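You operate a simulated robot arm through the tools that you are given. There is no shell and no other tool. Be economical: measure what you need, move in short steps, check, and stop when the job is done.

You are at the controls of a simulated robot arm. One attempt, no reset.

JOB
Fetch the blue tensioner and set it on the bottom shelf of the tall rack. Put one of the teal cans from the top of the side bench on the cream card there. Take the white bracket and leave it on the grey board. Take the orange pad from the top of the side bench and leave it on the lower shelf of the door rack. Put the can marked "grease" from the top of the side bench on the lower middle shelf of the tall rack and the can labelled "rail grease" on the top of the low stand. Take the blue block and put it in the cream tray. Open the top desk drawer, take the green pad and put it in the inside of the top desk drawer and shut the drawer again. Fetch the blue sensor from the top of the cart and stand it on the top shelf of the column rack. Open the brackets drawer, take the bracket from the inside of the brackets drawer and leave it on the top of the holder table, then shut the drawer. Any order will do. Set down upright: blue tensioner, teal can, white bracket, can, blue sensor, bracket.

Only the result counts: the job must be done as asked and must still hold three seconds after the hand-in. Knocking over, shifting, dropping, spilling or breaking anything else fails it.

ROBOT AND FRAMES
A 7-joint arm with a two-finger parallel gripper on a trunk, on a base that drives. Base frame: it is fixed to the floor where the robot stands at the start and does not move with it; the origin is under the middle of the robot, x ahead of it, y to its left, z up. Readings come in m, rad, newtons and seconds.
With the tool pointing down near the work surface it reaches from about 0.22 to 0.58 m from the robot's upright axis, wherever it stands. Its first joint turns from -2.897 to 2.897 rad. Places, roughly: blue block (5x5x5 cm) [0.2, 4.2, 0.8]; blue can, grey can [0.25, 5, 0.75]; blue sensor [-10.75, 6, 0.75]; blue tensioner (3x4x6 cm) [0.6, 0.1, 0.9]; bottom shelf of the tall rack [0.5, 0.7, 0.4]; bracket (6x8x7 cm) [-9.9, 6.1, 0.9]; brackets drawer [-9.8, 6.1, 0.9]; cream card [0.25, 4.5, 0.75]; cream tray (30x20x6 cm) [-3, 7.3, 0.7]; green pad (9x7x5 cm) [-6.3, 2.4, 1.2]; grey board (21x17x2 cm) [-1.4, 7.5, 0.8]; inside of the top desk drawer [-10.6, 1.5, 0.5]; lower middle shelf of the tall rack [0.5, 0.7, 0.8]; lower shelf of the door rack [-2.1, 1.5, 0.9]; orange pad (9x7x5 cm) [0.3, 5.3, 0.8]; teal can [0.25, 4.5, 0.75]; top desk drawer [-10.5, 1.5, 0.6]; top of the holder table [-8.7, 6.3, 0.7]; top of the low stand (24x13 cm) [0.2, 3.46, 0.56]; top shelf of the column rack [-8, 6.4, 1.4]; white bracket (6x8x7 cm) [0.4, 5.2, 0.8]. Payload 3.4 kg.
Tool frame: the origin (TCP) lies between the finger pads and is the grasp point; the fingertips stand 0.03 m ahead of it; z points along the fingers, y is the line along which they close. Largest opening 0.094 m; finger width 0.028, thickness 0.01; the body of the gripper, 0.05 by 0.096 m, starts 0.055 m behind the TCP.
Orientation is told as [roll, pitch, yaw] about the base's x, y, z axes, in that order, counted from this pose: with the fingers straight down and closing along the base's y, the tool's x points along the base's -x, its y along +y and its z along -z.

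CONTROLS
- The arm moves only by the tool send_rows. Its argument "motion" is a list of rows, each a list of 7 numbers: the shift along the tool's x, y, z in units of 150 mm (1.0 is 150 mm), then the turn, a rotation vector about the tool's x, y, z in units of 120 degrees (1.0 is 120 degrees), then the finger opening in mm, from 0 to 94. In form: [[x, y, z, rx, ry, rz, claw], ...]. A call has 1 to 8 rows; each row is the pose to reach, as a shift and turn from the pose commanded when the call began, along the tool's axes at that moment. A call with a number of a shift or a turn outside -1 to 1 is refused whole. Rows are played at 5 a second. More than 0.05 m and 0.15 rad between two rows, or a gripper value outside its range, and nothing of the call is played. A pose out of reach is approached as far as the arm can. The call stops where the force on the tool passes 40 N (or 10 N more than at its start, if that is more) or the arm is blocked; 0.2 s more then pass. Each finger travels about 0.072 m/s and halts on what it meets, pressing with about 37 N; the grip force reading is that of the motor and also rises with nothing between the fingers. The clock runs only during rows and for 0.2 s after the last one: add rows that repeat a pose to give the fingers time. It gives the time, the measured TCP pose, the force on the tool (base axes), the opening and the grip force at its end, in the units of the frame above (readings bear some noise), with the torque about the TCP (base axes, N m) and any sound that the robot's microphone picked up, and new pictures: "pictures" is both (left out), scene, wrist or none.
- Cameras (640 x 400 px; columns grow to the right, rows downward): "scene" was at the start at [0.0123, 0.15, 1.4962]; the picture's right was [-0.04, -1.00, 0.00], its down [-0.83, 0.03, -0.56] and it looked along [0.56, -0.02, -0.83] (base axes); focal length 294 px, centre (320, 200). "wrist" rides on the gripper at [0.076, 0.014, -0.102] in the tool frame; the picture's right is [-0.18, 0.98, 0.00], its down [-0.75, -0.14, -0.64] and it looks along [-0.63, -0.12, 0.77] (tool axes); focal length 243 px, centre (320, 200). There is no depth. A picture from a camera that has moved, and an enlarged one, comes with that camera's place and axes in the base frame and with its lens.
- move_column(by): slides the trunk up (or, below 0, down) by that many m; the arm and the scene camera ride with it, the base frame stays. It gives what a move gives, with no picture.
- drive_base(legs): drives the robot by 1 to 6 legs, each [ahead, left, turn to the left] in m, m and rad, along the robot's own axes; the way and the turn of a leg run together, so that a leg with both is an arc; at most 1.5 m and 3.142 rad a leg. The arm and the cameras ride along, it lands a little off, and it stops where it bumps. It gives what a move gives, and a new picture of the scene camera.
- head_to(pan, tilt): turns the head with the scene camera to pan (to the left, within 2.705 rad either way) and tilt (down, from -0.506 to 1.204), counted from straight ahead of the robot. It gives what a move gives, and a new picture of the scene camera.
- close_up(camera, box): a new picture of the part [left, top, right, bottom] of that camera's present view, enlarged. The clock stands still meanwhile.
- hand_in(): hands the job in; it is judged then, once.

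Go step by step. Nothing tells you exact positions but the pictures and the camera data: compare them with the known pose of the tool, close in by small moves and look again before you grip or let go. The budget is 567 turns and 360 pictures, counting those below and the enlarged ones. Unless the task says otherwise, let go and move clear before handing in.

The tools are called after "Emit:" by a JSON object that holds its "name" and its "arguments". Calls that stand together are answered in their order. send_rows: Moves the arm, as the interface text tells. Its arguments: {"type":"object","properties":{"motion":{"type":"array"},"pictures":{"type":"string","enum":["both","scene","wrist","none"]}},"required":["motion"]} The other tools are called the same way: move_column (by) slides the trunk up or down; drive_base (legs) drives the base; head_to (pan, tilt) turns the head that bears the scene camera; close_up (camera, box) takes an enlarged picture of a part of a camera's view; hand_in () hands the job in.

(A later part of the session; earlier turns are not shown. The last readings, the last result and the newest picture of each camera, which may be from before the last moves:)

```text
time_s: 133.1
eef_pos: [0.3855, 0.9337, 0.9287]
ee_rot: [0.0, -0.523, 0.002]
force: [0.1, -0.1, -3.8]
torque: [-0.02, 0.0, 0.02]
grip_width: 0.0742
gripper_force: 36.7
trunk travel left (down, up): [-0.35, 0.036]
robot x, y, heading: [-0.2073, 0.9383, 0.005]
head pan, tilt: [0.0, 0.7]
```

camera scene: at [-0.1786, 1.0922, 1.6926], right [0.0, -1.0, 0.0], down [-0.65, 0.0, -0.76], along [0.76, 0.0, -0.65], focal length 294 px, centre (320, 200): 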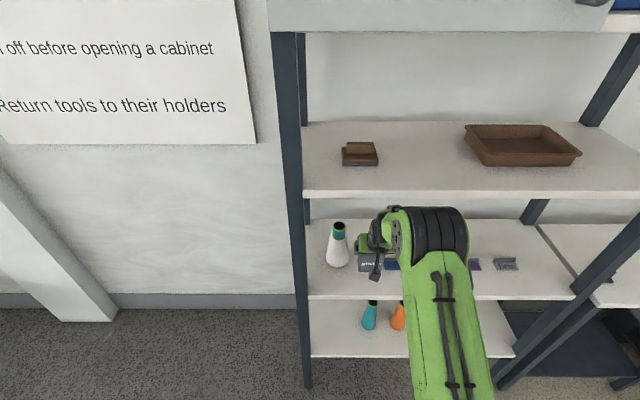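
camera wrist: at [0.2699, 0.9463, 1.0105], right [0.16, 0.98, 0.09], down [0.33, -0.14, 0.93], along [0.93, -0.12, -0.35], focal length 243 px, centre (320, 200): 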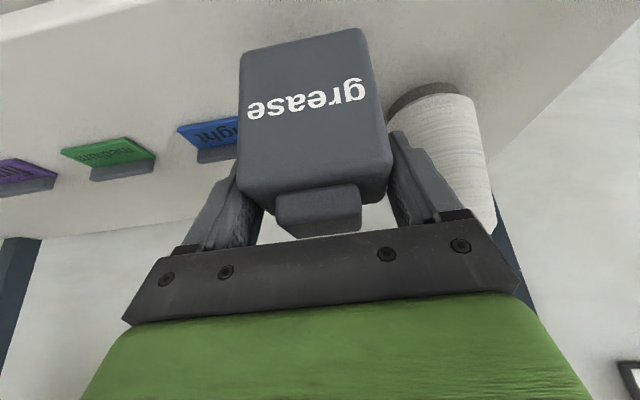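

Emit:
{"name": "send_rows", "arguments": {"motion": [[0.01, 0, 0.0173, 0, 0, 0, 48], [0.017, 0, 0.029, 0, 0, 0, 48]], "pictures": "none"}}

Emit:
{"name": "send_rows", "arguments": {"motion": [[0.01, 0, 0.0173, 0, 0, 0, 48]], "pictures": "wrist"}}

```text
time_s: 133.7
eef_pos: [0.3844, 0.9329, 0.9276]
ee_rot: [0.001, -0.534, 0.003]
force: [-2.5, 0.2, 25.8]
torque: [0.1, 0.94, -0.15]
grip_width: 0.074
gripper_force: 37.1
trunk travel left (down, up): [-0.35, 0.036]
robot x, y, heading: [-0.2055, 0.9391, -0.001]
head pan, tilt: [0.0, 0.7]
```

```text
time_s: 134.1
eef_pos: [0.386, 0.9335, 0.925]
ee_rot: [0.001, -0.538, 0.003]
force: [0.3, -0.8, 37.7]
torque: [0.0, -0.04, 0.04]
grip_width: 0.0741
gripper_force: 36.9
trunk travel left (down, up): [-0.35, 0.036]
robot x, y, heading: [-0.2071, 0.9414, -0.0]
head pan, tilt: [0.0, 0.7]
camera wrist: at [0.2682, 0.9467, 0.9746], right [0.16, 0.98, 0.09], down [0.32, -0.14, 0.94], along [0.93, -0.12, -0.34], focal length 243 px, centre (320, 200)
```

wrist: 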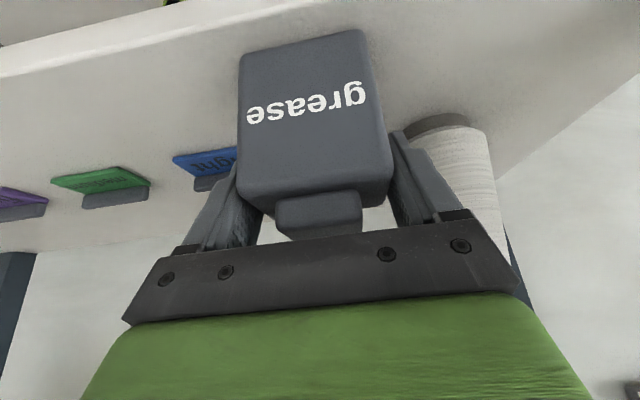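

Emit:
{"name": "send_rows", "arguments": {"motion": [[-0.01, 0, -0.0173, 0, 0.004, 0, 48], [-0.012, 0, -0.02, 0, 0.006, 0, 48], [-0.012, 0, -0.02, 0, 0.006, 0, 75], [-0.012, 0, -0.02, 0, 0.006, 0, 88], [-0.012, 0, -0.02, 0, 0.006, 0, 88]], "pictures": "wrist"}}

```text
time_s: 135.3
eef_pos: [0.3847, 0.9333, 0.9226]
ee_rot: [0.001, -0.51, 0.002]
force: [0.3, 0.8, 0.2]
torque: [0.01, 0.0, -0.01]
grip_width: 0.0879
gripper_force: 0.0
trunk travel left (down, up): [-0.35, 0.036]
robot x, y, heading: [-0.2054, 0.9408, 0.002]
head pan, tilt: [0.0, 0.7]
camera wrist: at [0.2688, 0.9467, 0.9753], right [0.16, 0.98, 0.09], down [0.34, -0.14, 0.93], along [0.93, -0.12, -0.36], focal length 243 px, centre (320, 200)
```

wrist: 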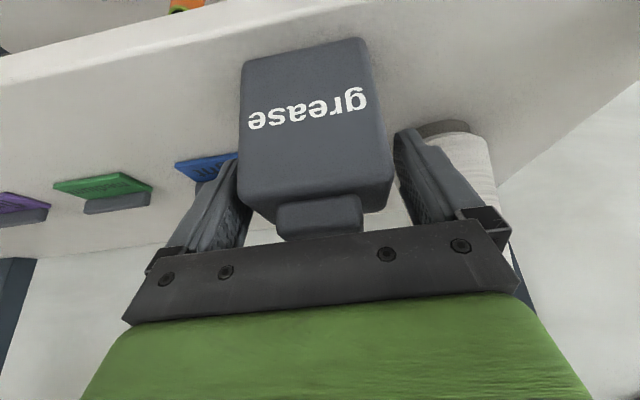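

Emit:
{"name": "send_rows", "arguments": {"motion": [[0, 0, -0.2, 0, 0, 0, 88], [0, 0, -0.4, 0, 0, 0, 88], [0, 0, -0.6, 0, 0, 0, 88], [0.2, 0, -0.8, 0, 0, 0, 88]], "pictures": "wrist"}}

Emit:
{"name": "drive_base", "arguments": {"legs": [[-0.45, 0, 0], [0, 1.5, 0], [0, 1.5, 0], [0, 1.1, 0]]}}

```text
time_s: 136.3
eef_pos: [0.2984, 0.9315, 1.0141]
ee_rot: [0.0, -0.512, 0.003]
force: [0.3, 0.4, -0.2]
torque: [0.03, 0.01, 0.0]
grip_width: 0.0879
gripper_force: 0.2
trunk travel left (down, up): [-0.35, 0.036]
robot x, y, heading: [-0.2065, 0.9408, -0.001]
head pan, tilt: [0.0, 0.7]
camera wrist: at [0.1823, 0.9457, 1.0669], right [0.16, 0.98, 0.09], down [0.34, -0.14, 0.93], along [0.93, -0.12, -0.36], focal length 243 px, centre (320, 200)
```

wrist: 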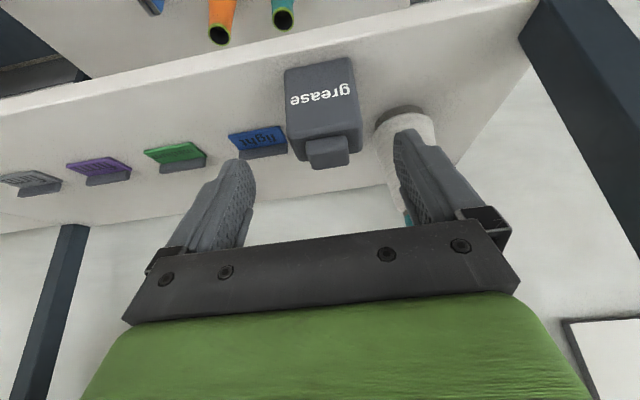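

```text
time_s: 158.2
eef_pos: [-0.0745, 5.0098, 1.0138]
ee_rot: [0.0, -0.512, -0.019]
force: [0.1, 1.1, 0.8]
torque: [0.03, -0.01, 0.03]
grip_width: 0.0881
gripper_force: 0.2
trunk travel left (down, up): [-0.35, 0.036]
robot x, y, heading: [-0.5833, 5.029, -0.017]
head pan, tilt: [0.0, 0.7]
camera scene: at [-0.552, 5.18, 1.6926], right [-0.02, -1.0, 0.0], down [-0.64, 0.01, -0.76], along [0.76, -0.02, -0.64], focal length 294 px, centre (320, 200)
```

scene: 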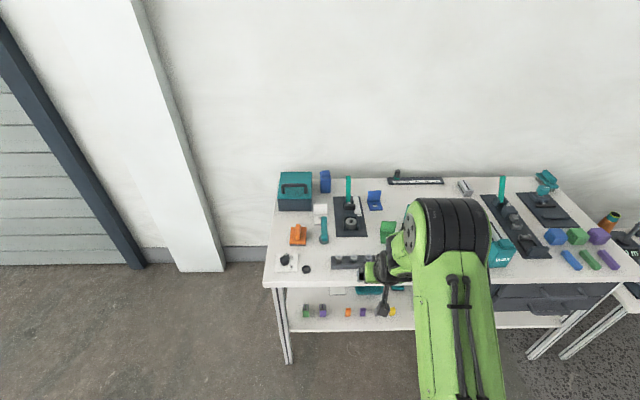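

Emit:
{"name": "drive_base", "arguments": {"legs": [[0.31, 0.19, 0.017]]}}

Emit:
{"name": "head_to", "arguments": {"pan": 0.1, "tilt": 1.0}}

Emit:
{"name": "close_up", "arguments": {"camera": "wrist", "box": [0, 0, 640, 400]}}

```text
time_s: 160.6
eef_pos: [0.2364, 5.2097, 1.014]
ee_rot: [-0.002, -0.51, 0.002]
force: [-0.1, -0.8, 0.9]
torque: [-0.04, -0.01, -0.01]
grip_width: 0.088
gripper_force: 0.1
trunk travel left (down, up): [-0.35, 0.036]
robot x, y, heading: [-0.2753, 5.2165, 0.004]
head pan, tilt: [0.0, 0.7]
camera scene: at [-0.2437, 5.3696, 1.6926], right [0.0, -1.0, 0.0], down [-0.64, 0.0, -0.76], along [0.76, 0.0, -0.64], focal length 294 px, centre (320, 200)
```

scene: 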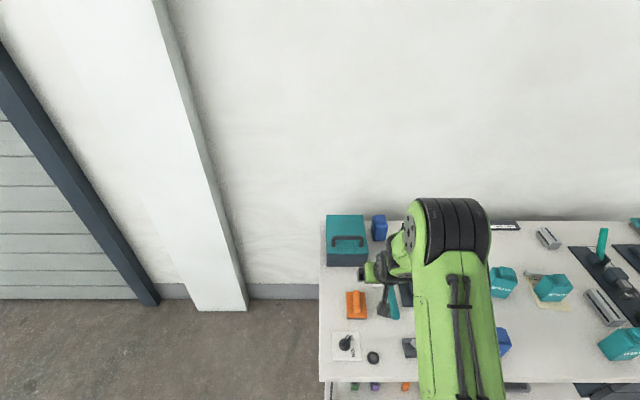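

```text
time_s: 161.4
eef_pos: [0.2351, 5.2093, 1.0137]
ee_rot: [0.0, -0.511, 0.002]
force: [0.4, -0.6, -0.2]
torque: [-0.01, 0.03, 0.0]
grip_width: 0.088
gripper_force: 0.1
trunk travel left (down, up): [-0.35, 0.036]
robot x, y, heading: [-0.2677, 5.2156, 0.001]
head pan, tilt: [0.099, 1.0]
camera scene: at [-0.2604, 5.3759, 1.6694], right [0.1, -0.99, 0.0], down [-0.84, -0.08, -0.54], along [0.54, 0.05, -0.84], focal length 294 px, centre (320, 200)
```

scene: 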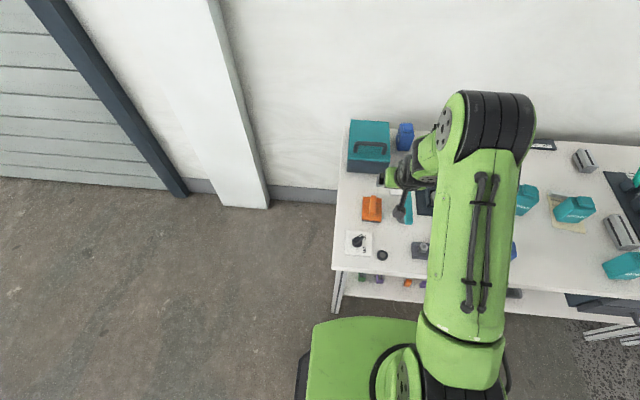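

```text
1.00 times, centred on (320, 200) of wrist (not enlarged: the box is as wide or as high as the picture)
camera zoom: at [0.1198, 5.2227, 1.0662], right [0.16, 0.98, 0.09], down [0.34, -0.14, 0.93], along [0.93, -0.12, -0.36], focal length 243 px, centre (320, 200)
```

zoom: 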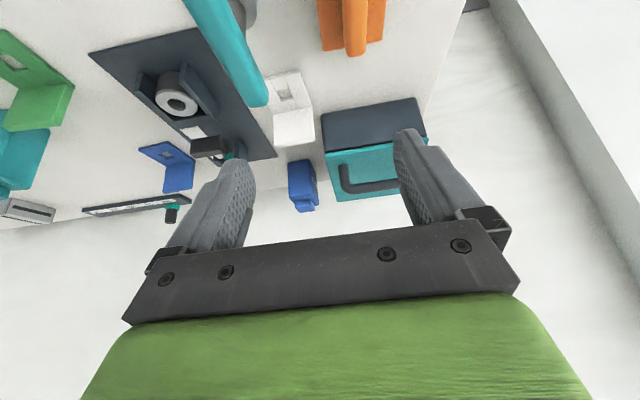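

Emit:
{"name": "send_rows", "arguments": {"motion": [[0.14, 0.1, 0.09, 0, 0, 0, 94], [0.28, 0.2, 0.18, 0, 0, 0, 94], [0.41, 0.33, 0.26, 0, 0, 0, 94]], "pictures": "wrist"}}

Emit:
{"name": "close_up", "arguments": {"camera": "scene", "box": [330, 120, 450, 280]}}

```text
time_s: 162.2
eef_pos: [0.2029, 5.2599, 0.9486]
ee_rot: [0.001, -0.511, 0.002]
force: [-0.1, 0.6, 0.4]
torque: [0.02, -0.01, -0.02]
grip_width: 0.0939
gripper_force: 0.1
trunk travel left (down, up): [-0.35, 0.036]
robot x, y, heading: [-0.2732, 5.2151, -0.001]
head pan, tilt: [0.099, 1.0]
camera wrist: at [0.0854, 5.2732, 1.0015], right [0.16, 0.98, 0.09], down [0.34, -0.14, 0.93], along [0.93, -0.12, -0.36], focal length 243 px, centre (320, 200)
```

wrist: 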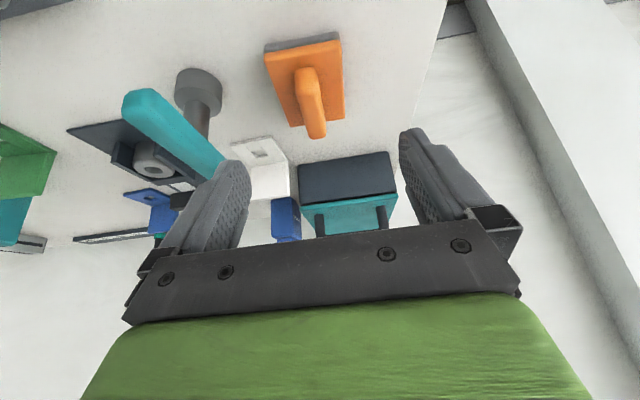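

```text
2.50 times, centred on (390, 200) of scene
camera zoom: at [-0.2599, 5.3775, 1.6691], right [0.1, -0.99, 0.0], down [-0.84, -0.09, -0.54], along [0.54, 0.05, -0.84], focal length 734 px, centre (145, 200)
```

zoom: 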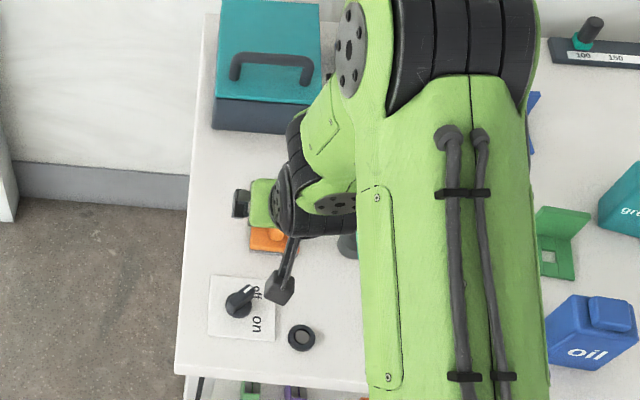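

Emit:
{"name": "send_rows", "arguments": {"motion": [[0, -0.053, 0.2, 0, 0, 0, 94], [0, -0.053, 0.4, 0, 0, 0, 94], [0, -0.053, 0.6, 0, 0, 0, 94], [0, -0.053, 0.74, 0, 0, 0, 94]], "pictures": "wrist"}}

```text
time_s: 163.2
eef_pos: [0.2568, 5.2486, 0.8515]
ee_rot: [-0.002, -0.511, 0.001]
force: [0.2, -0.6, 0.0]
torque: [0.02, -0.01, -0.01]
grip_width: 0.0938
gripper_force: 0.1
trunk travel left (down, up): [-0.35, 0.036]
robot x, y, heading: [-0.2692, 5.218, -0.001]
head pan, tilt: [0.099, 1.0]
camera wrist: at [0.1402, 5.2641, 0.9041], right [0.16, 0.98, 0.09], down [0.34, -0.14, 0.93], along [0.93, -0.12, -0.36], focal length 243 px, centre (320, 200)
```

wrist: 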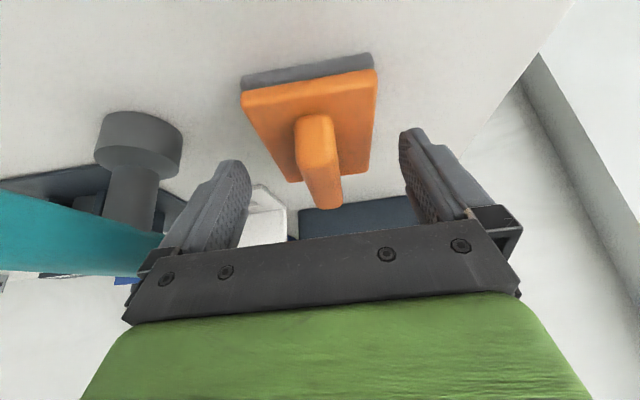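

Emit:
{"name": "send_rows", "arguments": {"motion": [[0, 0.02, 0.04, 0, 0, 0, 94], [0, 0.02, 0.06, 0, 0, 0, 94], [0, 0.02, 0.06, 0, 0, 0, 75], [0, 0.02, 0.06, 0, 0, 0, 55], [0, 0.02, 0.06, 0, 0, 0, 55], [0, 0.02, 0.06, 0, 0, 0, 55]], "pictures": "none"}}

Emit:
{"name": "send_rows", "arguments": {"motion": [[-0.05, 0, -0.09, 0, 0, 0, 55], [-0.1, 0, -0.18, 0, 0, 0, 55], [-0.2, 0, -0.36, 0, 0, 0, 55], [-0.35, 0, -0.6, 0, 0, 0, 55], [-0.5, 0, -0.87, 0, 0, 0, 55]], "pictures": "wrist"}}

```text
time_s: 164.6
eef_pos: [0.2602, 5.2529, 0.8433]
ee_rot: [-0.001, -0.512, 0.002]
force: [0.0, -0.7, 0.1]
torque: [-0.03, -0.06, 0.01]
grip_width: 0.0642
gripper_force: 36.9
trunk travel left (down, up): [-0.35, 0.036]
robot x, y, heading: [-0.2676, 5.2166, 0.005]
head pan, tilt: [0.099, 1.0]
```

```text
time_s: 165.8
eef_pos: [0.2593, 5.2521, 0.995]
ee_rot: [0.0, -0.512, 0.002]
force: [-0.4, -0.3, -0.5]
torque: [0.04, 0.01, -0.02]
grip_width: 0.0639
gripper_force: 37.0
trunk travel left (down, up): [-0.35, 0.036]
robot x, y, heading: [-0.2678, 5.2124, 0.001]
head pan, tilt: [0.099, 1.0]
camera wrist: at [0.1433, 5.2668, 1.0481], right [0.16, 0.98, 0.09], down [0.34, -0.14, 0.93], along [0.93, -0.12, -0.36], focal length 243 px, centre (320, 200)
```

wrist: 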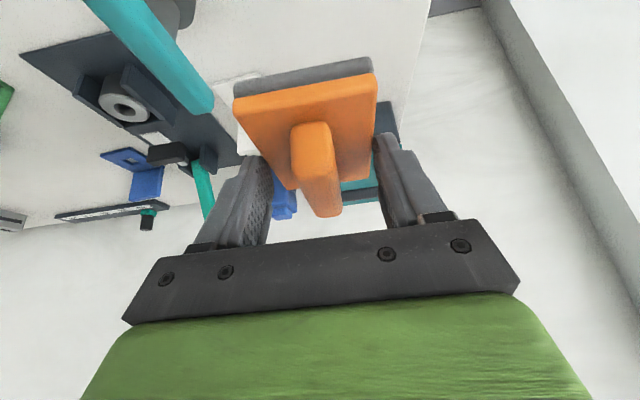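

Emit:
{"name": "drive_base", "arguments": {"legs": [[-0.7, 0, 0], [0, -1.5, 0], [0, -1.5, 0]]}}

Emit:
{"name": "drive_base", "arguments": {"legs": [[0, 0, 1.57], [0, 0, 1.57]]}}

Emit:
{"name": "head_to", "arguments": {"pan": 0.5, "tilt": 0.5}}

```text
time_s: 183.4
eef_pos: [-0.4766, 2.2997, 0.9942]
ee_rot: [-0.001, -0.511, 0.0]
force: [-0.1, -0.6, 0.0]
torque: [0.04, 0.02, 0.05]
grip_width: 0.0639
gripper_force: 37.2
trunk travel left (down, up): [-0.35, 0.036]
robot x, y, heading: [-1.0087, 2.2681, 0.004]
head pan, tilt: [0.099, 1.0]
camera scene: at [-0.9971, 2.4233, 1.6693], right [0.1, -0.99, 0.0], down [-0.84, -0.09, -0.54], along [0.54, 0.05, -0.84], focal length 294 px, centre (320, 200)
```

scene: 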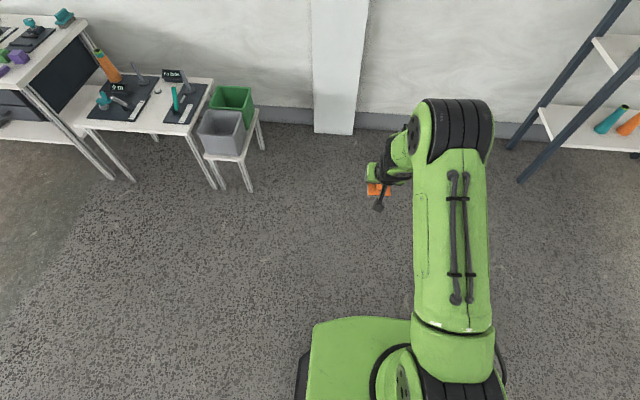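

```text
time_s: 191.6
eef_pos: [-1.5373, 2.215, 0.9943]
ee_rot: [0.0, -0.512, -3.118]
force: [0.6, 1.1, 0.1]
torque: [0.0, 0.02, -0.02]
grip_width: 0.0635
gripper_force: 37.2
trunk travel left (down, up): [-0.35, 0.036]
robot x, y, heading: [-1.0058, 2.2649, -3.115]
head pan, tilt: [0.099, 1.0]
camera scene: at [-1.0121, 2.1057, 1.6693], right [-0.12, 0.99, 0.0], down [0.84, 0.1, -0.54], along [-0.54, -0.07, -0.84], focal length 294 px, centre (320, 200)
```

scene: 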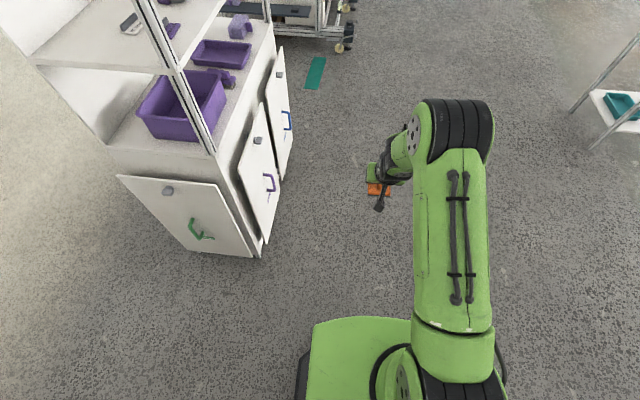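

```text
time_s: 192.5
eef_pos: [-1.5364, 2.2147, 0.9945]
ee_rot: [0.001, -0.511, -3.115]
force: [0.2, -0.1, -0.7]
torque: [-0.02, 0.01, 0.0]
grip_width: 0.064
gripper_force: 37.0
trunk travel left (down, up): [-0.35, 0.036]
robot x, y, heading: [-1.0065, 2.2672, -3.116]
head pan, tilt: [0.499, 0.499]
camera scene: at [-1.0218, 2.069, 1.7103], right [-0.5, 0.87, 0.0], down [0.42, 0.24, -0.88], along [-0.76, -0.44, -0.48], focal length 294 px, centre (320, 200)
```

scene: 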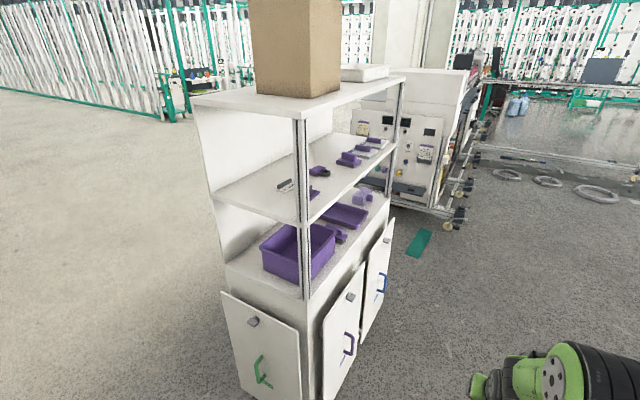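

Emit:
{"name": "drive_base", "arguments": {"legs": [[0, -0.4, -0.026], [1.0, 0, 0], [0, 0, 1.57]]}}

Emit:
{"name": "head_to", "arguments": {"pan": 0.0, "tilt": 0.6}}

```text
time_s: 203.6
eef_pos: [-1.9579, 2.1156, 0.9947]
ee_rot: [-0.001, -0.513, -1.533]
force: [-0.9, 0.6, -0.7]
torque: [0.02, -0.01, 0.05]
grip_width: 0.0639
gripper_force: 37.4
trunk travel left (down, up): [-0.35, 0.036]
robot x, y, heading: [-2.0154, 2.6478, -1.531]
head pan, tilt: [0.499, 0.499]
camera scene: at [-1.8171, 2.6331, 1.7104], right [-0.86, -0.51, 0.0], down [-0.25, 0.41, -0.88], along [0.45, -0.75, -0.48], focal length 294 px, centre (320, 200)
```

scene: 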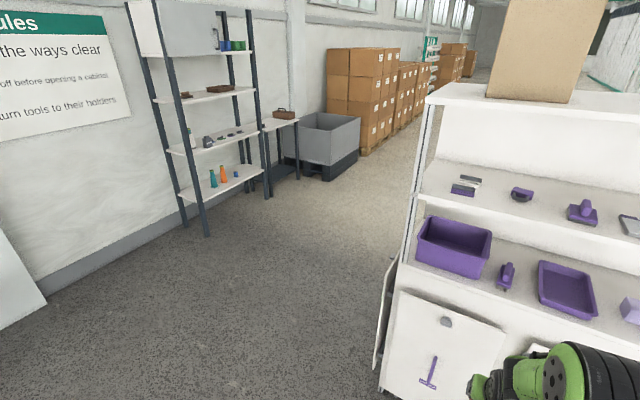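

```text
time_s: 204.5
eef_pos: [-1.9586, 2.1148, 0.9949]
ee_rot: [0.0, -0.511, -1.532]
force: [0.5, -0.1, -0.7]
torque: [0.03, 0.02, 0.0]
grip_width: 0.0638
gripper_force: 37.1
trunk travel left (down, up): [-0.35, 0.036]
robot x, y, heading: [-2.016, 2.6452, -1.536]
head pan, tilt: [0.0, 0.6]
camera scene: at [-1.8602, 2.6229, 1.7013], right [-1.0, -0.04, 0.0], down [-0.02, 0.56, -0.83], along [0.03, -0.82, -0.56], focal length 294 px, centre (320, 200)
```

scene: 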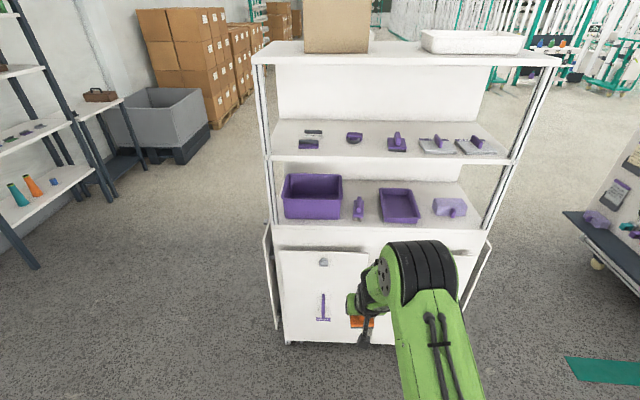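

Emit:
{"name": "close_up", "arguments": {"camera": "scene", "box": [250, 110, 530, 250]}}

```text
2.29 times, centred on (390, 180) of scene
camera zoom: at [-1.8602, 2.6229, 1.7013], right [-1.0, -0.04, 0.0], down [-0.02, 0.56, -0.83], along [0.03, -0.82, -0.56], focal length 672 px, centre (160, 246)
```

zoom: 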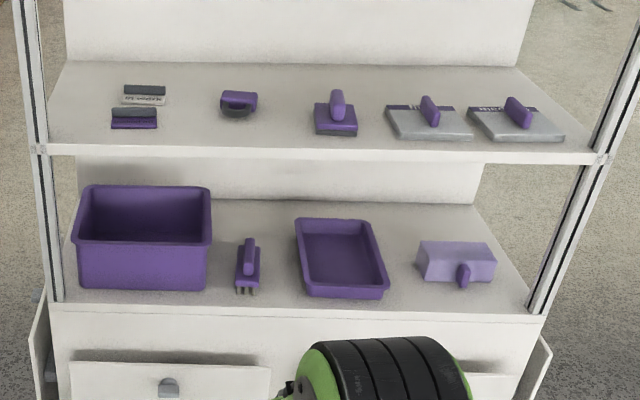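

Emit:
{"name": "drive_base", "arguments": {"legs": [[0.15, -0.11, -0.035]]}}

Emit:
{"name": "close_up", "arguments": {"camera": "wrist", "box": [0, 0, 640, 400]}}

Emit:
{"name": "head_to", "arguments": {"pan": 0.0, "tilt": 0.8}}

```text
time_s: 206.1
eef_pos: [-2.0843, 1.9628, 0.993]
ee_rot: [0.0, -0.509, -1.563]
force: [0.5, -0.3, -0.6]
torque: [0.03, 0.0, 0.02]
grip_width: 0.0639
gripper_force: 37.3
trunk travel left (down, up): [-0.35, 0.036]
robot x, y, heading: [-2.1226, 2.4908, -1.564]
head pan, tilt: [0.0, 0.6]
camera scene: at [-1.9713, 2.4655, 1.7014], right [-1.0, -0.01, 0.0], down [0.0, 0.57, -0.82], along [0.01, -0.82, -0.57], focal length 294 px, centre (320, 200)
```

scene: 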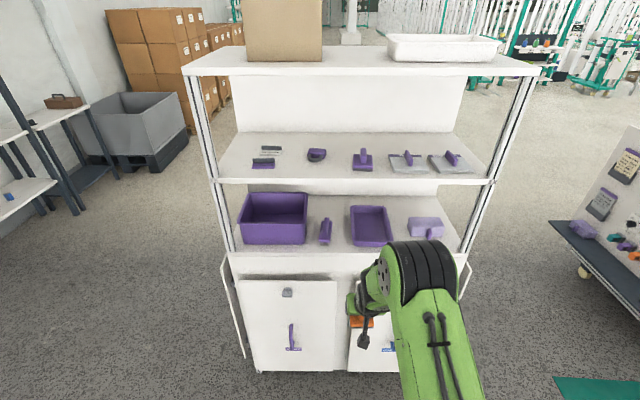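

```text
1.00 times, centred on (320, 200) of wrist (not enlarged: the box is as wide or as high as the picture)
camera zoom: at [-2.07, 2.0785, 1.047], right [0.98, -0.15, 0.09], down [-0.14, -0.35, 0.93], along [-0.11, -0.93, -0.36], focal length 243 px, centre (320, 200)
```

zoom: 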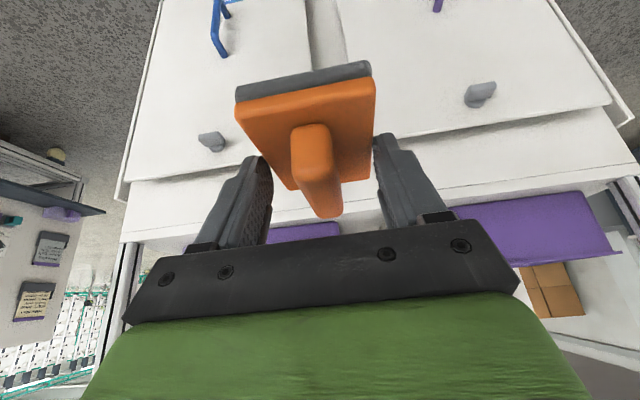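

```text
time_s: 206.8
eef_pos: [-2.0823, 1.9636, 0.9972]
ee_rot: [0.001, -0.51, -1.562]
force: [0.5, 0.7, -0.5]
torque: [0.01, 0.01, -0.03]
grip_width: 0.0639
gripper_force: 36.9
trunk travel left (down, up): [-0.35, 0.036]
robot x, y, heading: [-2.1223, 2.4929, -1.564]
head pan, tilt: [0.0, 0.799]
camera scene: at [-1.9703, 2.4746, 1.6845], right [-1.0, -0.01, 0.0], down [-0.01, 0.72, -0.7], along [0.01, -0.7, -0.72], focal length 294 px, centre (320, 200)
```

scene: 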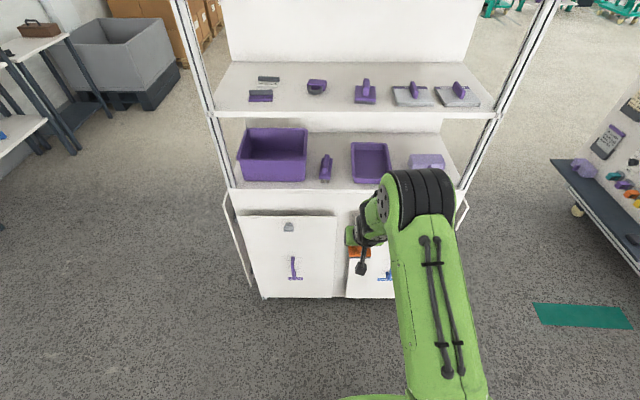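

Emit:
{"name": "close_up", "arguments": {"camera": "scene", "box": [220, 110, 480, 240]}}

```text
2.46 times, centred on (350, 175) of scene
camera zoom: at [-1.9703, 2.4746, 1.6845], right [-1.0, -0.01, 0.0], down [-0.01, 0.72, -0.7], along [0.01, -0.7, -0.72], focal length 723 px, centre (246, 262)
```

zoom: 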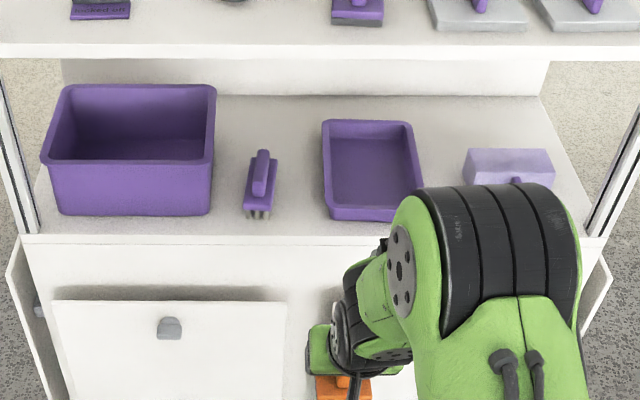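

Emit:
{"name": "drive_base", "arguments": {"legs": [[0.1, -0.217, -0.007]]}}

Emit:
{"name": "send_rows", "arguments": {"motion": [[-0.18, 0, 0.1, 0, 0, 0, 55], [-0.35, 0, 0.196, 0, 0, 0, 55]], "pictures": "wrist"}}

```text
time_s: 208.6
eef_pos: [-2.3065, 1.8624, 0.9944]
ee_rot: [0.0, -0.511, -1.568]
force: [-0.4, 0.0, -0.5]
torque: [0.0, -0.02, 0.01]
grip_width: 0.0643
gripper_force: 36.3
trunk travel left (down, up): [-0.35, 0.036]
robot x, y, heading: [-2.3439, 2.3925, -1.569]
head pan, tilt: [0.0, 0.799]
camera scene: at [-2.1916, 2.372, 1.6845], right [-1.0, 0.0, 0.0], down [0.0, 0.72, -0.7], along [0.0, -0.7, -0.72], focal length 294 px, centre (320, 200)
```

scene: 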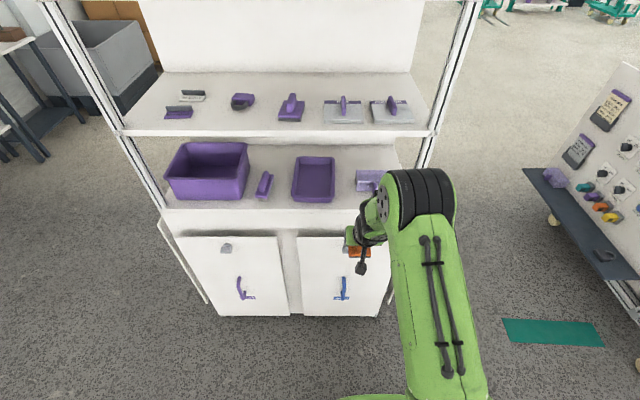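

```text
time_s: 209.2
eef_pos: [-2.3054, 1.7999, 0.9944]
ee_rot: [0.0, -0.509, -1.566]
force: [-0.8, -0.1, -0.4]
torque: [0.03, -0.01, -0.01]
grip_width: 0.064
gripper_force: 37.2
trunk travel left (down, up): [-0.35, 0.036]
robot x, y, heading: [-2.3433, 2.3927, -1.567]
head pan, tilt: [0.0, 0.799]
camera wrist: at [-2.2909, 1.9155, 1.0467], right [0.98, -0.16, 0.09], down [-0.14, -0.34, 0.93], along [-0.12, -0.93, -0.36], focal length 243 px, centre (320, 200)
```

wrist: 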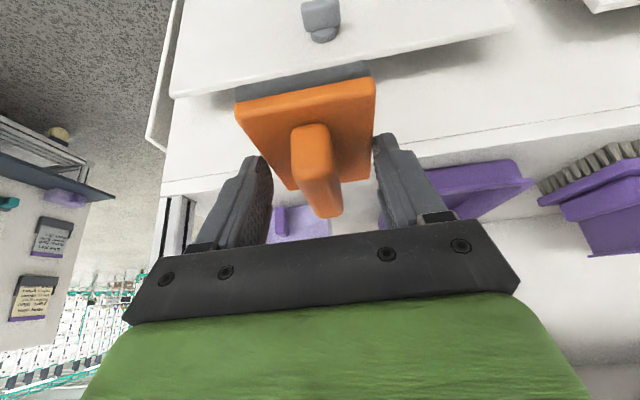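

Emit:
{"name": "drive_base", "arguments": {"legs": [[0.14, -0.008, 0]]}}

Emit:
{"name": "close_up", "arguments": {"camera": "wrist", "box": [160, 50, 560, 300]}}

Emit:
{"name": "close_up", "arguments": {"camera": "scene", "box": [260, 90, 460, 240]}}

```text
time_s: 210.5
eef_pos: [-2.314, 1.6584, 0.9932]
ee_rot: [0.0, -0.51, -1.572]
force: [-0.1, -0.4, -0.5]
torque: [0.0, 0.0, 0.0]
grip_width: 0.064
gripper_force: 36.9
trunk travel left (down, up): [-0.35, 0.036]
robot x, y, heading: [-2.3496, 2.2503, -1.572]
head pan, tilt: [0.0, 0.799]
camera scene: at [-2.1984, 2.229, 1.6844], right [-1.0, 0.0, 0.0], down [0.0, 0.72, -0.7], along [0.0, -0.7, -0.72], focal length 294 px, centre (320, 200)
```

scene: 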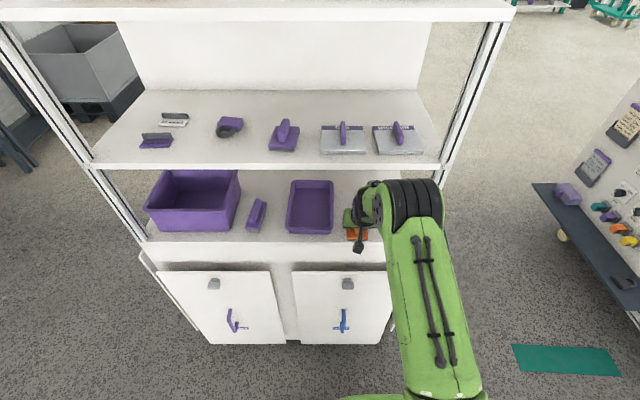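

```text
1.60 times, centred on (360, 175) of wrist
camera zoom: at [-2.2992, 1.7737, 1.0466], right [0.98, -0.16, 0.09], down [-0.14, -0.34, 0.93], along [-0.12, -0.93, -0.36], focal length 388 px, centre (256, 240)
```

zoom: 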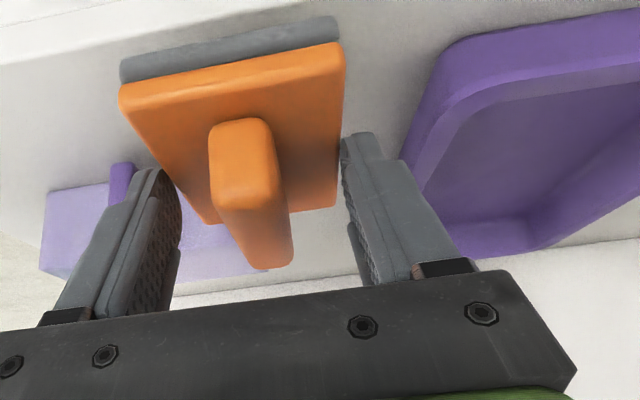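

```text
2.67 times, centred on (360, 165) of scene
camera zoom: at [-2.1984, 2.229, 1.6844], right [-1.0, 0.0, 0.0], down [0.0, 0.72, -0.7], along [0.0, -0.7, -0.72], focal length 783 px, centre (213, 293)
```

zoom: 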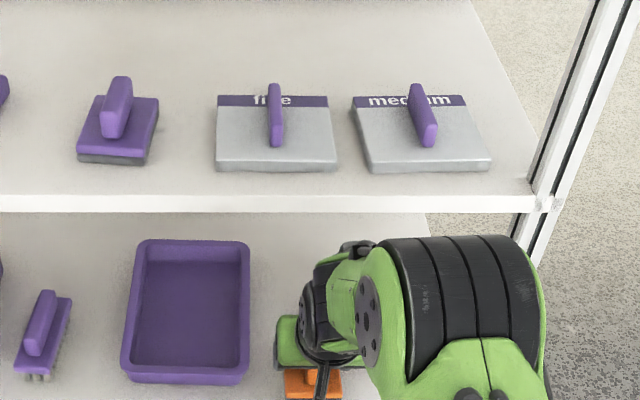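

Emit:
{"name": "send_rows", "arguments": {"motion": [[-0.12, 0, 0.065, 0, 0, 0, 55], [-0.233, 0, 0.13, 0, 0, 0, 55], [-0.16, 0, 0.26, 0, 0, 0, 55], [-0.1, 0, 0.36, 0, 0, 0, 55]], "pictures": "wrist"}}

```text
time_s: 211.5
eef_pos: [-2.3144, 1.6216, 0.9593]
ee_rot: [0.0, -0.522, -1.571]
force: [0.8, 25.4, 22.3]
torque: [0.53, -0.24, -0.8]
grip_width: 0.0646
gripper_force: 37.4
trunk travel left (down, up): [-0.35, 0.036]
robot x, y, heading: [-2.3502, 2.2532, -1.571]
head pan, tilt: [0.0, 0.799]
camera wrist: at [-2.2997, 1.7384, 1.0118], right [0.98, -0.16, 0.09], down [-0.14, -0.33, 0.93], along [-0.12, -0.93, -0.35], focal length 243 px, centre (320, 200)
```

wrist: 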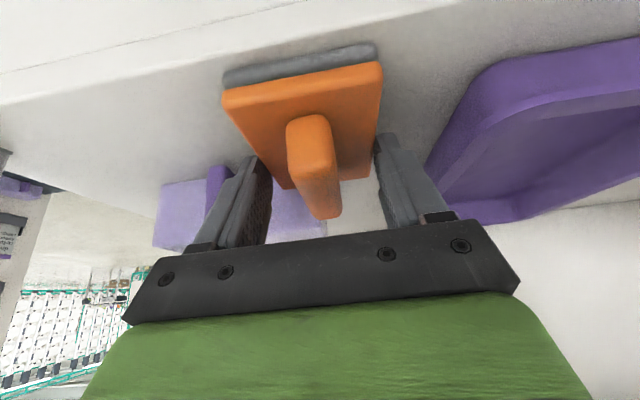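

Emit:
{"name": "send_rows", "arguments": {"motion": [[0.0, 0, -0.1, 0, 0, 0, 55], [0.05, 0, -0.25, 0, 0, 0, 55], [0.15, 0, -0.4, 0, 0, 0, 55]], "pictures": "wrist"}}

Emit:
{"name": "close_up", "arguments": {"camera": "scene", "box": [260, 150, 460, 270]}}

```text
time_s: 212.3
eef_pos: [-2.3147, 1.6675, 0.9958]
ee_rot: [0.0, -0.513, -1.571]
force: [0.4, -0.1, -1.0]
torque: [0.01, -0.01, -0.01]
grip_width: 0.0646
gripper_force: 36.7
trunk travel left (down, up): [-0.35, 0.036]
robot x, y, heading: [-2.3492, 2.247, -1.567]
head pan, tilt: [0.0, 0.799]
camera wrist: at [-2.2997, 1.7834, 1.0481], right [0.98, -0.16, 0.09], down [-0.14, -0.34, 0.93], along [-0.12, -0.93, -0.36], focal length 243 px, centre (320, 200)
```

wrist: 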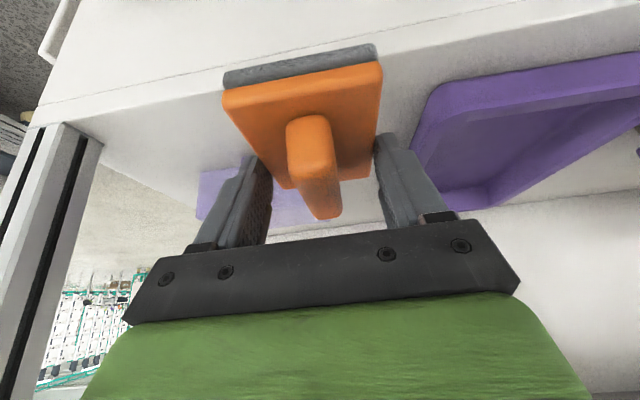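

```text
3.20 times, centred on (360, 210) of scene
camera zoom: at [-2.1984, 2.2302, 1.6844], right [-1.0, 0.0, 0.0], down [0.0, 0.72, -0.7], along [0.0, -0.7, -0.72], focal length 940 px, centre (192, 168)
```

zoom: 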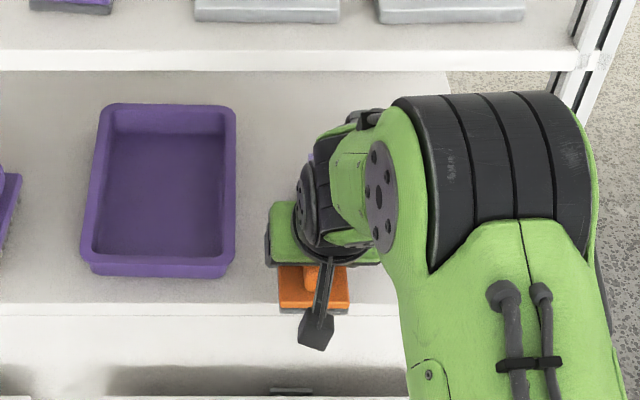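

Something was touched. I back off to my earlier viewpoint and check whether the lilac block moved.

Emit:
{"name": "drive_base", "arguments": {"legs": [[0.0, 0, 0], [-0.25, 0, 0], [0, 0.23, 0.004]]}}

Emit:
{"name": "close_up", "arguments": {"camera": "scene", "box": [220, 110, 480, 240]}}

```text
time_s: 215.8
eef_pos: [-2.0814, 1.9127, 0.9946]
ee_rot: [-0.004, -0.51, -1.565]
force: [-0.2, -0.7, -0.9]
torque: [0.01, 0.0, 0.0]
grip_width: 0.0646
gripper_force: 37.8
trunk travel left (down, up): [-0.35, 0.036]
robot x, y, heading: [-2.121, 2.4971, -1.564]
head pan, tilt: [0.0, 0.799]
camera scene: at [-1.9665, 2.4773, 1.6843], right [-1.0, 0.0, 0.0], down [0.0, 0.72, -0.7], along [0.0, -0.7, -0.72], focal length 294 px, centre (320, 200)
```

scene: 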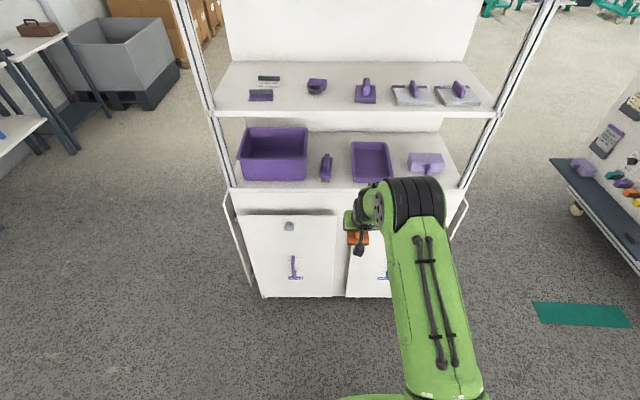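

```text
2.46 times, centred on (350, 175) of scene
camera zoom: at [-1.9665, 2.4773, 1.6843], right [-1.0, 0.0, 0.0], down [0.0, 0.72, -0.7], along [0.0, -0.7, -0.72], focal length 723 px, centre (246, 262)
```

zoom: 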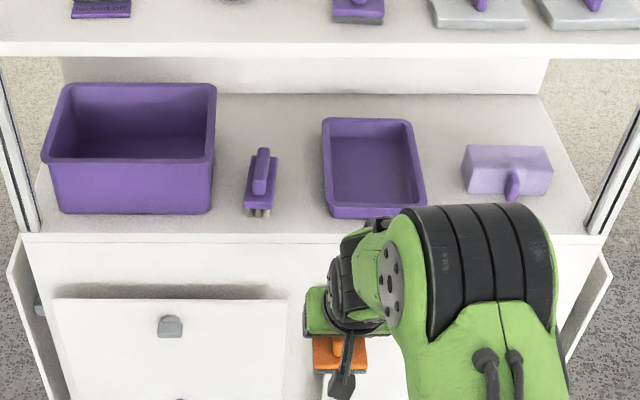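

Emit:
{"name": "drive_base", "arguments": {"legs": [[0, -0.233, -0.006], [0.25, 0, 0]]}}

Emit:
{"name": "close_up", "arguments": {"camera": "wrist", "box": [0, 0, 640, 400]}}

```text
time_s: 219.0
eef_pos: [-2.3247, 1.6571, 0.9955]
ee_rot: [0.001, -0.508, -1.579]
force: [-0.7, -0.4, -1.4]
torque: [0.02, -0.02, 0.01]
grip_width: 0.0643
gripper_force: 37.0
trunk travel left (down, up): [-0.35, 0.036]
robot x, y, heading: [-2.3568, 2.2408, -1.579]
head pan, tilt: [0.0, 0.799]
camera scene: at [-2.2033, 2.2182, 1.6844], right [-1.0, 0.01, 0.0], down [0.01, 0.72, -0.7], along [-0.01, -0.7, -0.72], focal length 294 px, centre (320, 200)
```

scene: 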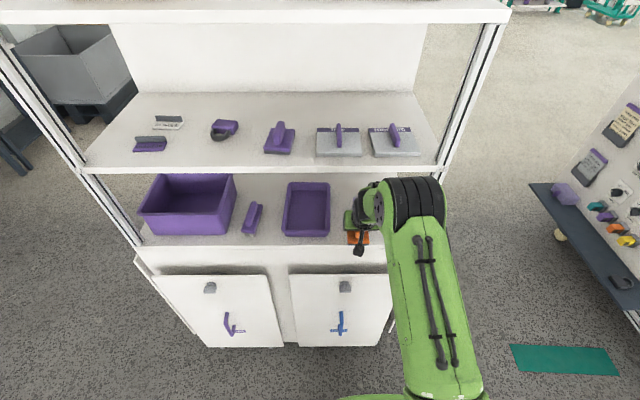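

```text
1.00 times, centred on (320, 200) of wrist (not enlarged: the box is as wide or as high as the picture)
camera zoom: at [-2.309, 1.7726, 1.0477], right [0.98, -0.17, 0.09], down [-0.14, -0.34, 0.93], along [-0.13, -0.92, -0.36], focal length 243 px, centre (320, 200)
```

zoom: 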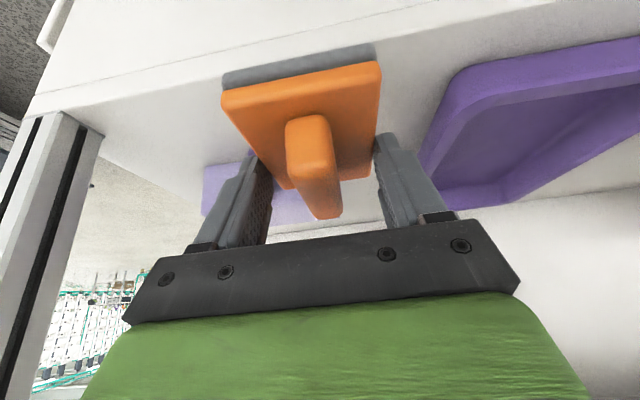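

Emit:
{"name": "send_rows", "arguments": {"motion": [[-0.1, 0.05, 0.055, 0, 0, 0, 55], [-0.174, 0.05, 0.098, 0, 0, 0, 55], [-0.12, 0.05, 0.194, 0, 0, 0, 55], [-0.092, 0.05, 0.244, 0, 0, 0, 55]], "pictures": "wrist"}}

```text
time_s: 220.0
eef_pos: [-2.3186, 1.627, 0.9697]
ee_rot: [0.0, -0.51, -1.579]
force: [-0.1, 0.5, -0.8]
torque: [-0.02, -0.02, 0.04]
grip_width: 0.0644
gripper_force: 37.1
trunk travel left (down, up): [-0.35, 0.036]
robot x, y, heading: [-2.3524, 2.2432, -1.577]
head pan, tilt: [0.0, 0.799]
camera wrist: at [-2.3019, 1.743, 1.0223], right [0.98, -0.17, 0.09], down [-0.14, -0.34, 0.93], along [-0.13, -0.92, -0.36], focal length 243 px, centre (320, 200)
```

wrist: 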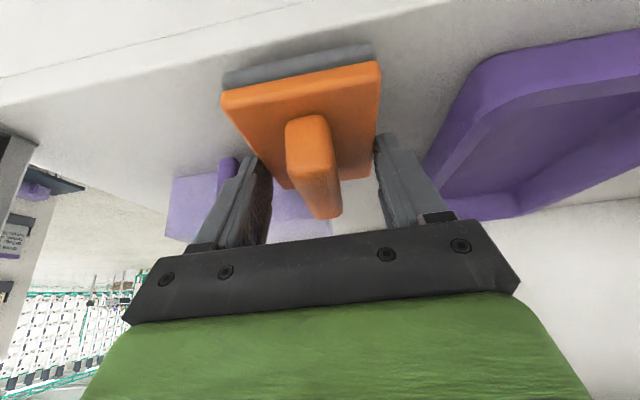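

Emit:
{"name": "send_rows", "arguments": {"motion": [[0.013, 0, 0.023, 0, 0, 0, 55], [0.026, 0, 0.046, 0, 0, 0, 55]], "pictures": "none"}}

```text
time_s: 220.6
eef_pos: [-2.3186, 1.6273, 0.9616]
ee_rot: [0.0, -0.511, -1.579]
force: [-0.3, 0.5, -1.0]
torque: [-0.02, -0.01, 0.03]
grip_width: 0.0643
gripper_force: 37.0
trunk travel left (down, up): [-0.35, 0.036]
robot x, y, heading: [-2.3553, 2.2412, -1.577]
head pan, tilt: [0.0, 0.799]
```

Emit:
{"name": "send_rows", "arguments": {"motion": [[0.013, 0, 0.023, 0, 0, 0, 55]], "pictures": "none"}}

```text
time_s: 221.0
eef_pos: [-2.3165, 1.6272, 0.9607]
ee_rot: [0.002, -0.516, -1.581]
force: [-1.0, 0.2, 8.4]
torque: [-0.42, -0.29, -0.02]
grip_width: 0.0641
gripper_force: 37.3
trunk travel left (down, up): [-0.35, 0.036]
robot x, y, heading: [-2.3546, 2.2425, -1.579]
head pan, tilt: [0.0, 0.799]
```

Emit:
{"name": "send_rows", "arguments": {"motion": [[0.003, 0, 0.006, 0, 0, 0, 62], [0.003, 0, 0.006, 0, 0, 0, 70], [0.003, 0, 0.006, 0, 0, 0, 76], [0.003, 0, 0.006, 0, 0, 0, 76], [0.0, 0, -0.15, 0, 0, 0, 76], [0, 0, -0.35, 0, 0, 0, 76], [0, 0, -0.55, 0, 0, 0, 76]], "pictures": "both"}}

```text
time_s: 222.6
eef_pos: [-2.3154, 1.6696, 1.0294]
ee_rot: [-0.001, -0.51, -1.58]
force: [-0.3, -0.4, 0.1]
torque: [0.0, -0.02, 0.0]
grip_width: 0.0757
gripper_force: 0.0
trunk travel left (down, up): [-0.35, 0.036]
robot x, y, heading: [-2.3554, 2.2431, -1.582]
head pan, tilt: [0.0, 0.799]
camera scene: at [-2.2034, 2.2209, 1.6845], right [-1.0, 0.01, 0.0], down [0.01, 0.72, -0.7], along [-0.01, -0.7, -0.72], focal length 294 px, centre (320, 200)
camera wrist: at [-2.3, 1.7847, 1.0827], right [0.98, -0.17, 0.09], down [-0.14, -0.34, 0.93], along [-0.13, -0.92, -0.36], focal length 243 px, centre (320, 200)
```

scene: 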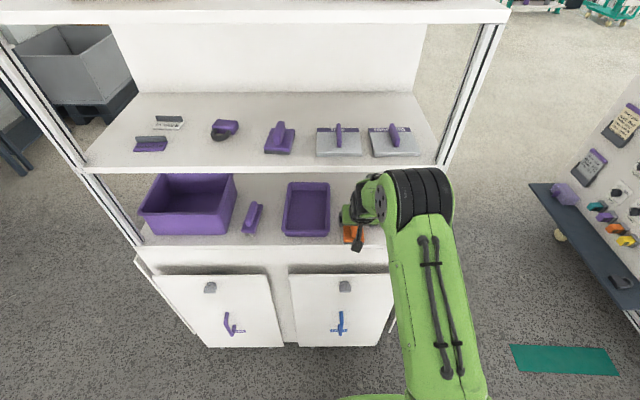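
wrist: 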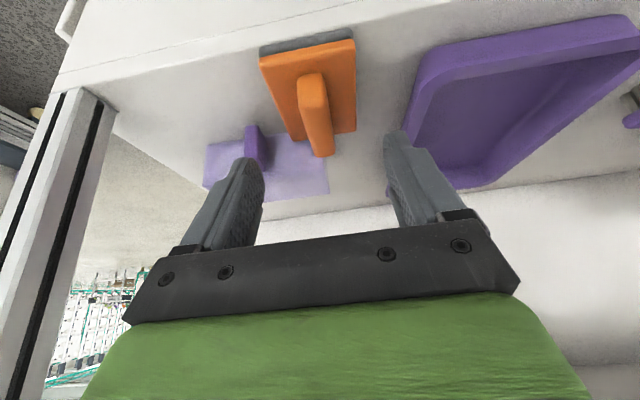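

Emit:
{"name": "drive_base", "arguments": {"legs": [[-0.5, 0, 0], [0, 0, 1.58], [1.5, 0, 0], [0, 1.3, 0], [0, 1.2, 0]]}}

Emit:
{"name": "head_to", "arguments": {"pan": 0.0, "tilt": 0.7}}

```text
time_s: 248.2
eef_pos: [-0.0723, 5.1767, 1.0297]
ee_rot: [0.0, -0.51, -0.105]
force: [0.8, -0.2, -0.1]
torque: [0.04, 0.02, 0.0]
grip_width: 0.076
gripper_force: 0.0
trunk travel left (down, up): [-0.35, 0.036]
robot x, y, heading: [-0.6488, 5.1891, -0.102]
head pan, tilt: [0.0, 0.799]
camera scene: at [-0.6106, 5.3417, 1.6844], right [-0.1, -0.99, 0.0], down [-0.71, 0.07, -0.7], along [0.69, -0.07, -0.72], focal length 294 px, centre (320, 200)
```

scene: 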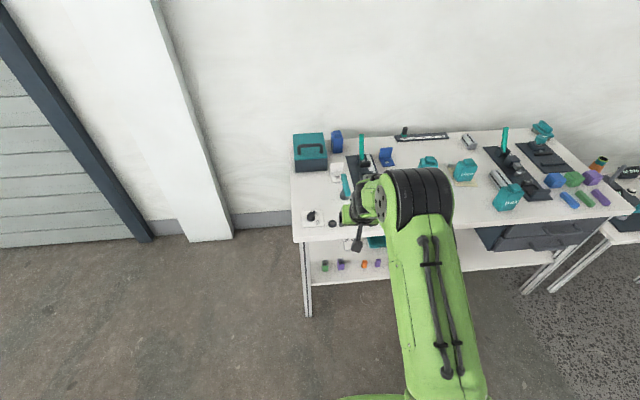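

```text
time_s: 248.8
eef_pos: [-0.0728, 5.1764, 1.029]
ee_rot: [0.0, -0.51, -0.105]
force: [0.6, 0.3, 0.2]
torque: [0.0, 0.02, 0.03]
grip_width: 0.0762
gripper_force: 0.1
trunk travel left (down, up): [-0.35, 0.036]
robot x, y, heading: [-0.651, 5.1914, -0.102]
head pan, tilt: [0.0, 0.7]
camera scene: at [-0.6064, 5.3409, 1.6926], right [-0.1, -0.99, 0.0], down [-0.64, 0.07, -0.76], along [0.76, -0.08, -0.64], focal length 294 px, centre (320, 200)
```

scene: 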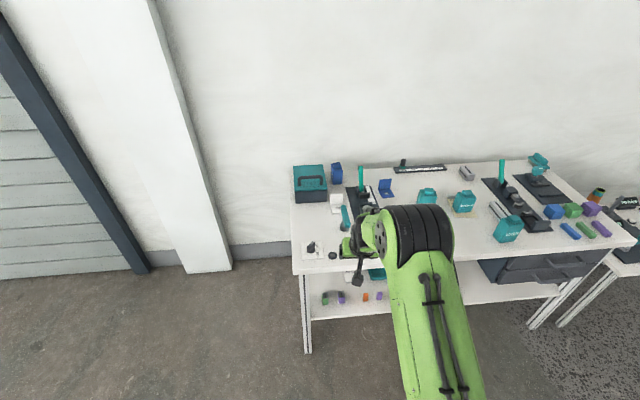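

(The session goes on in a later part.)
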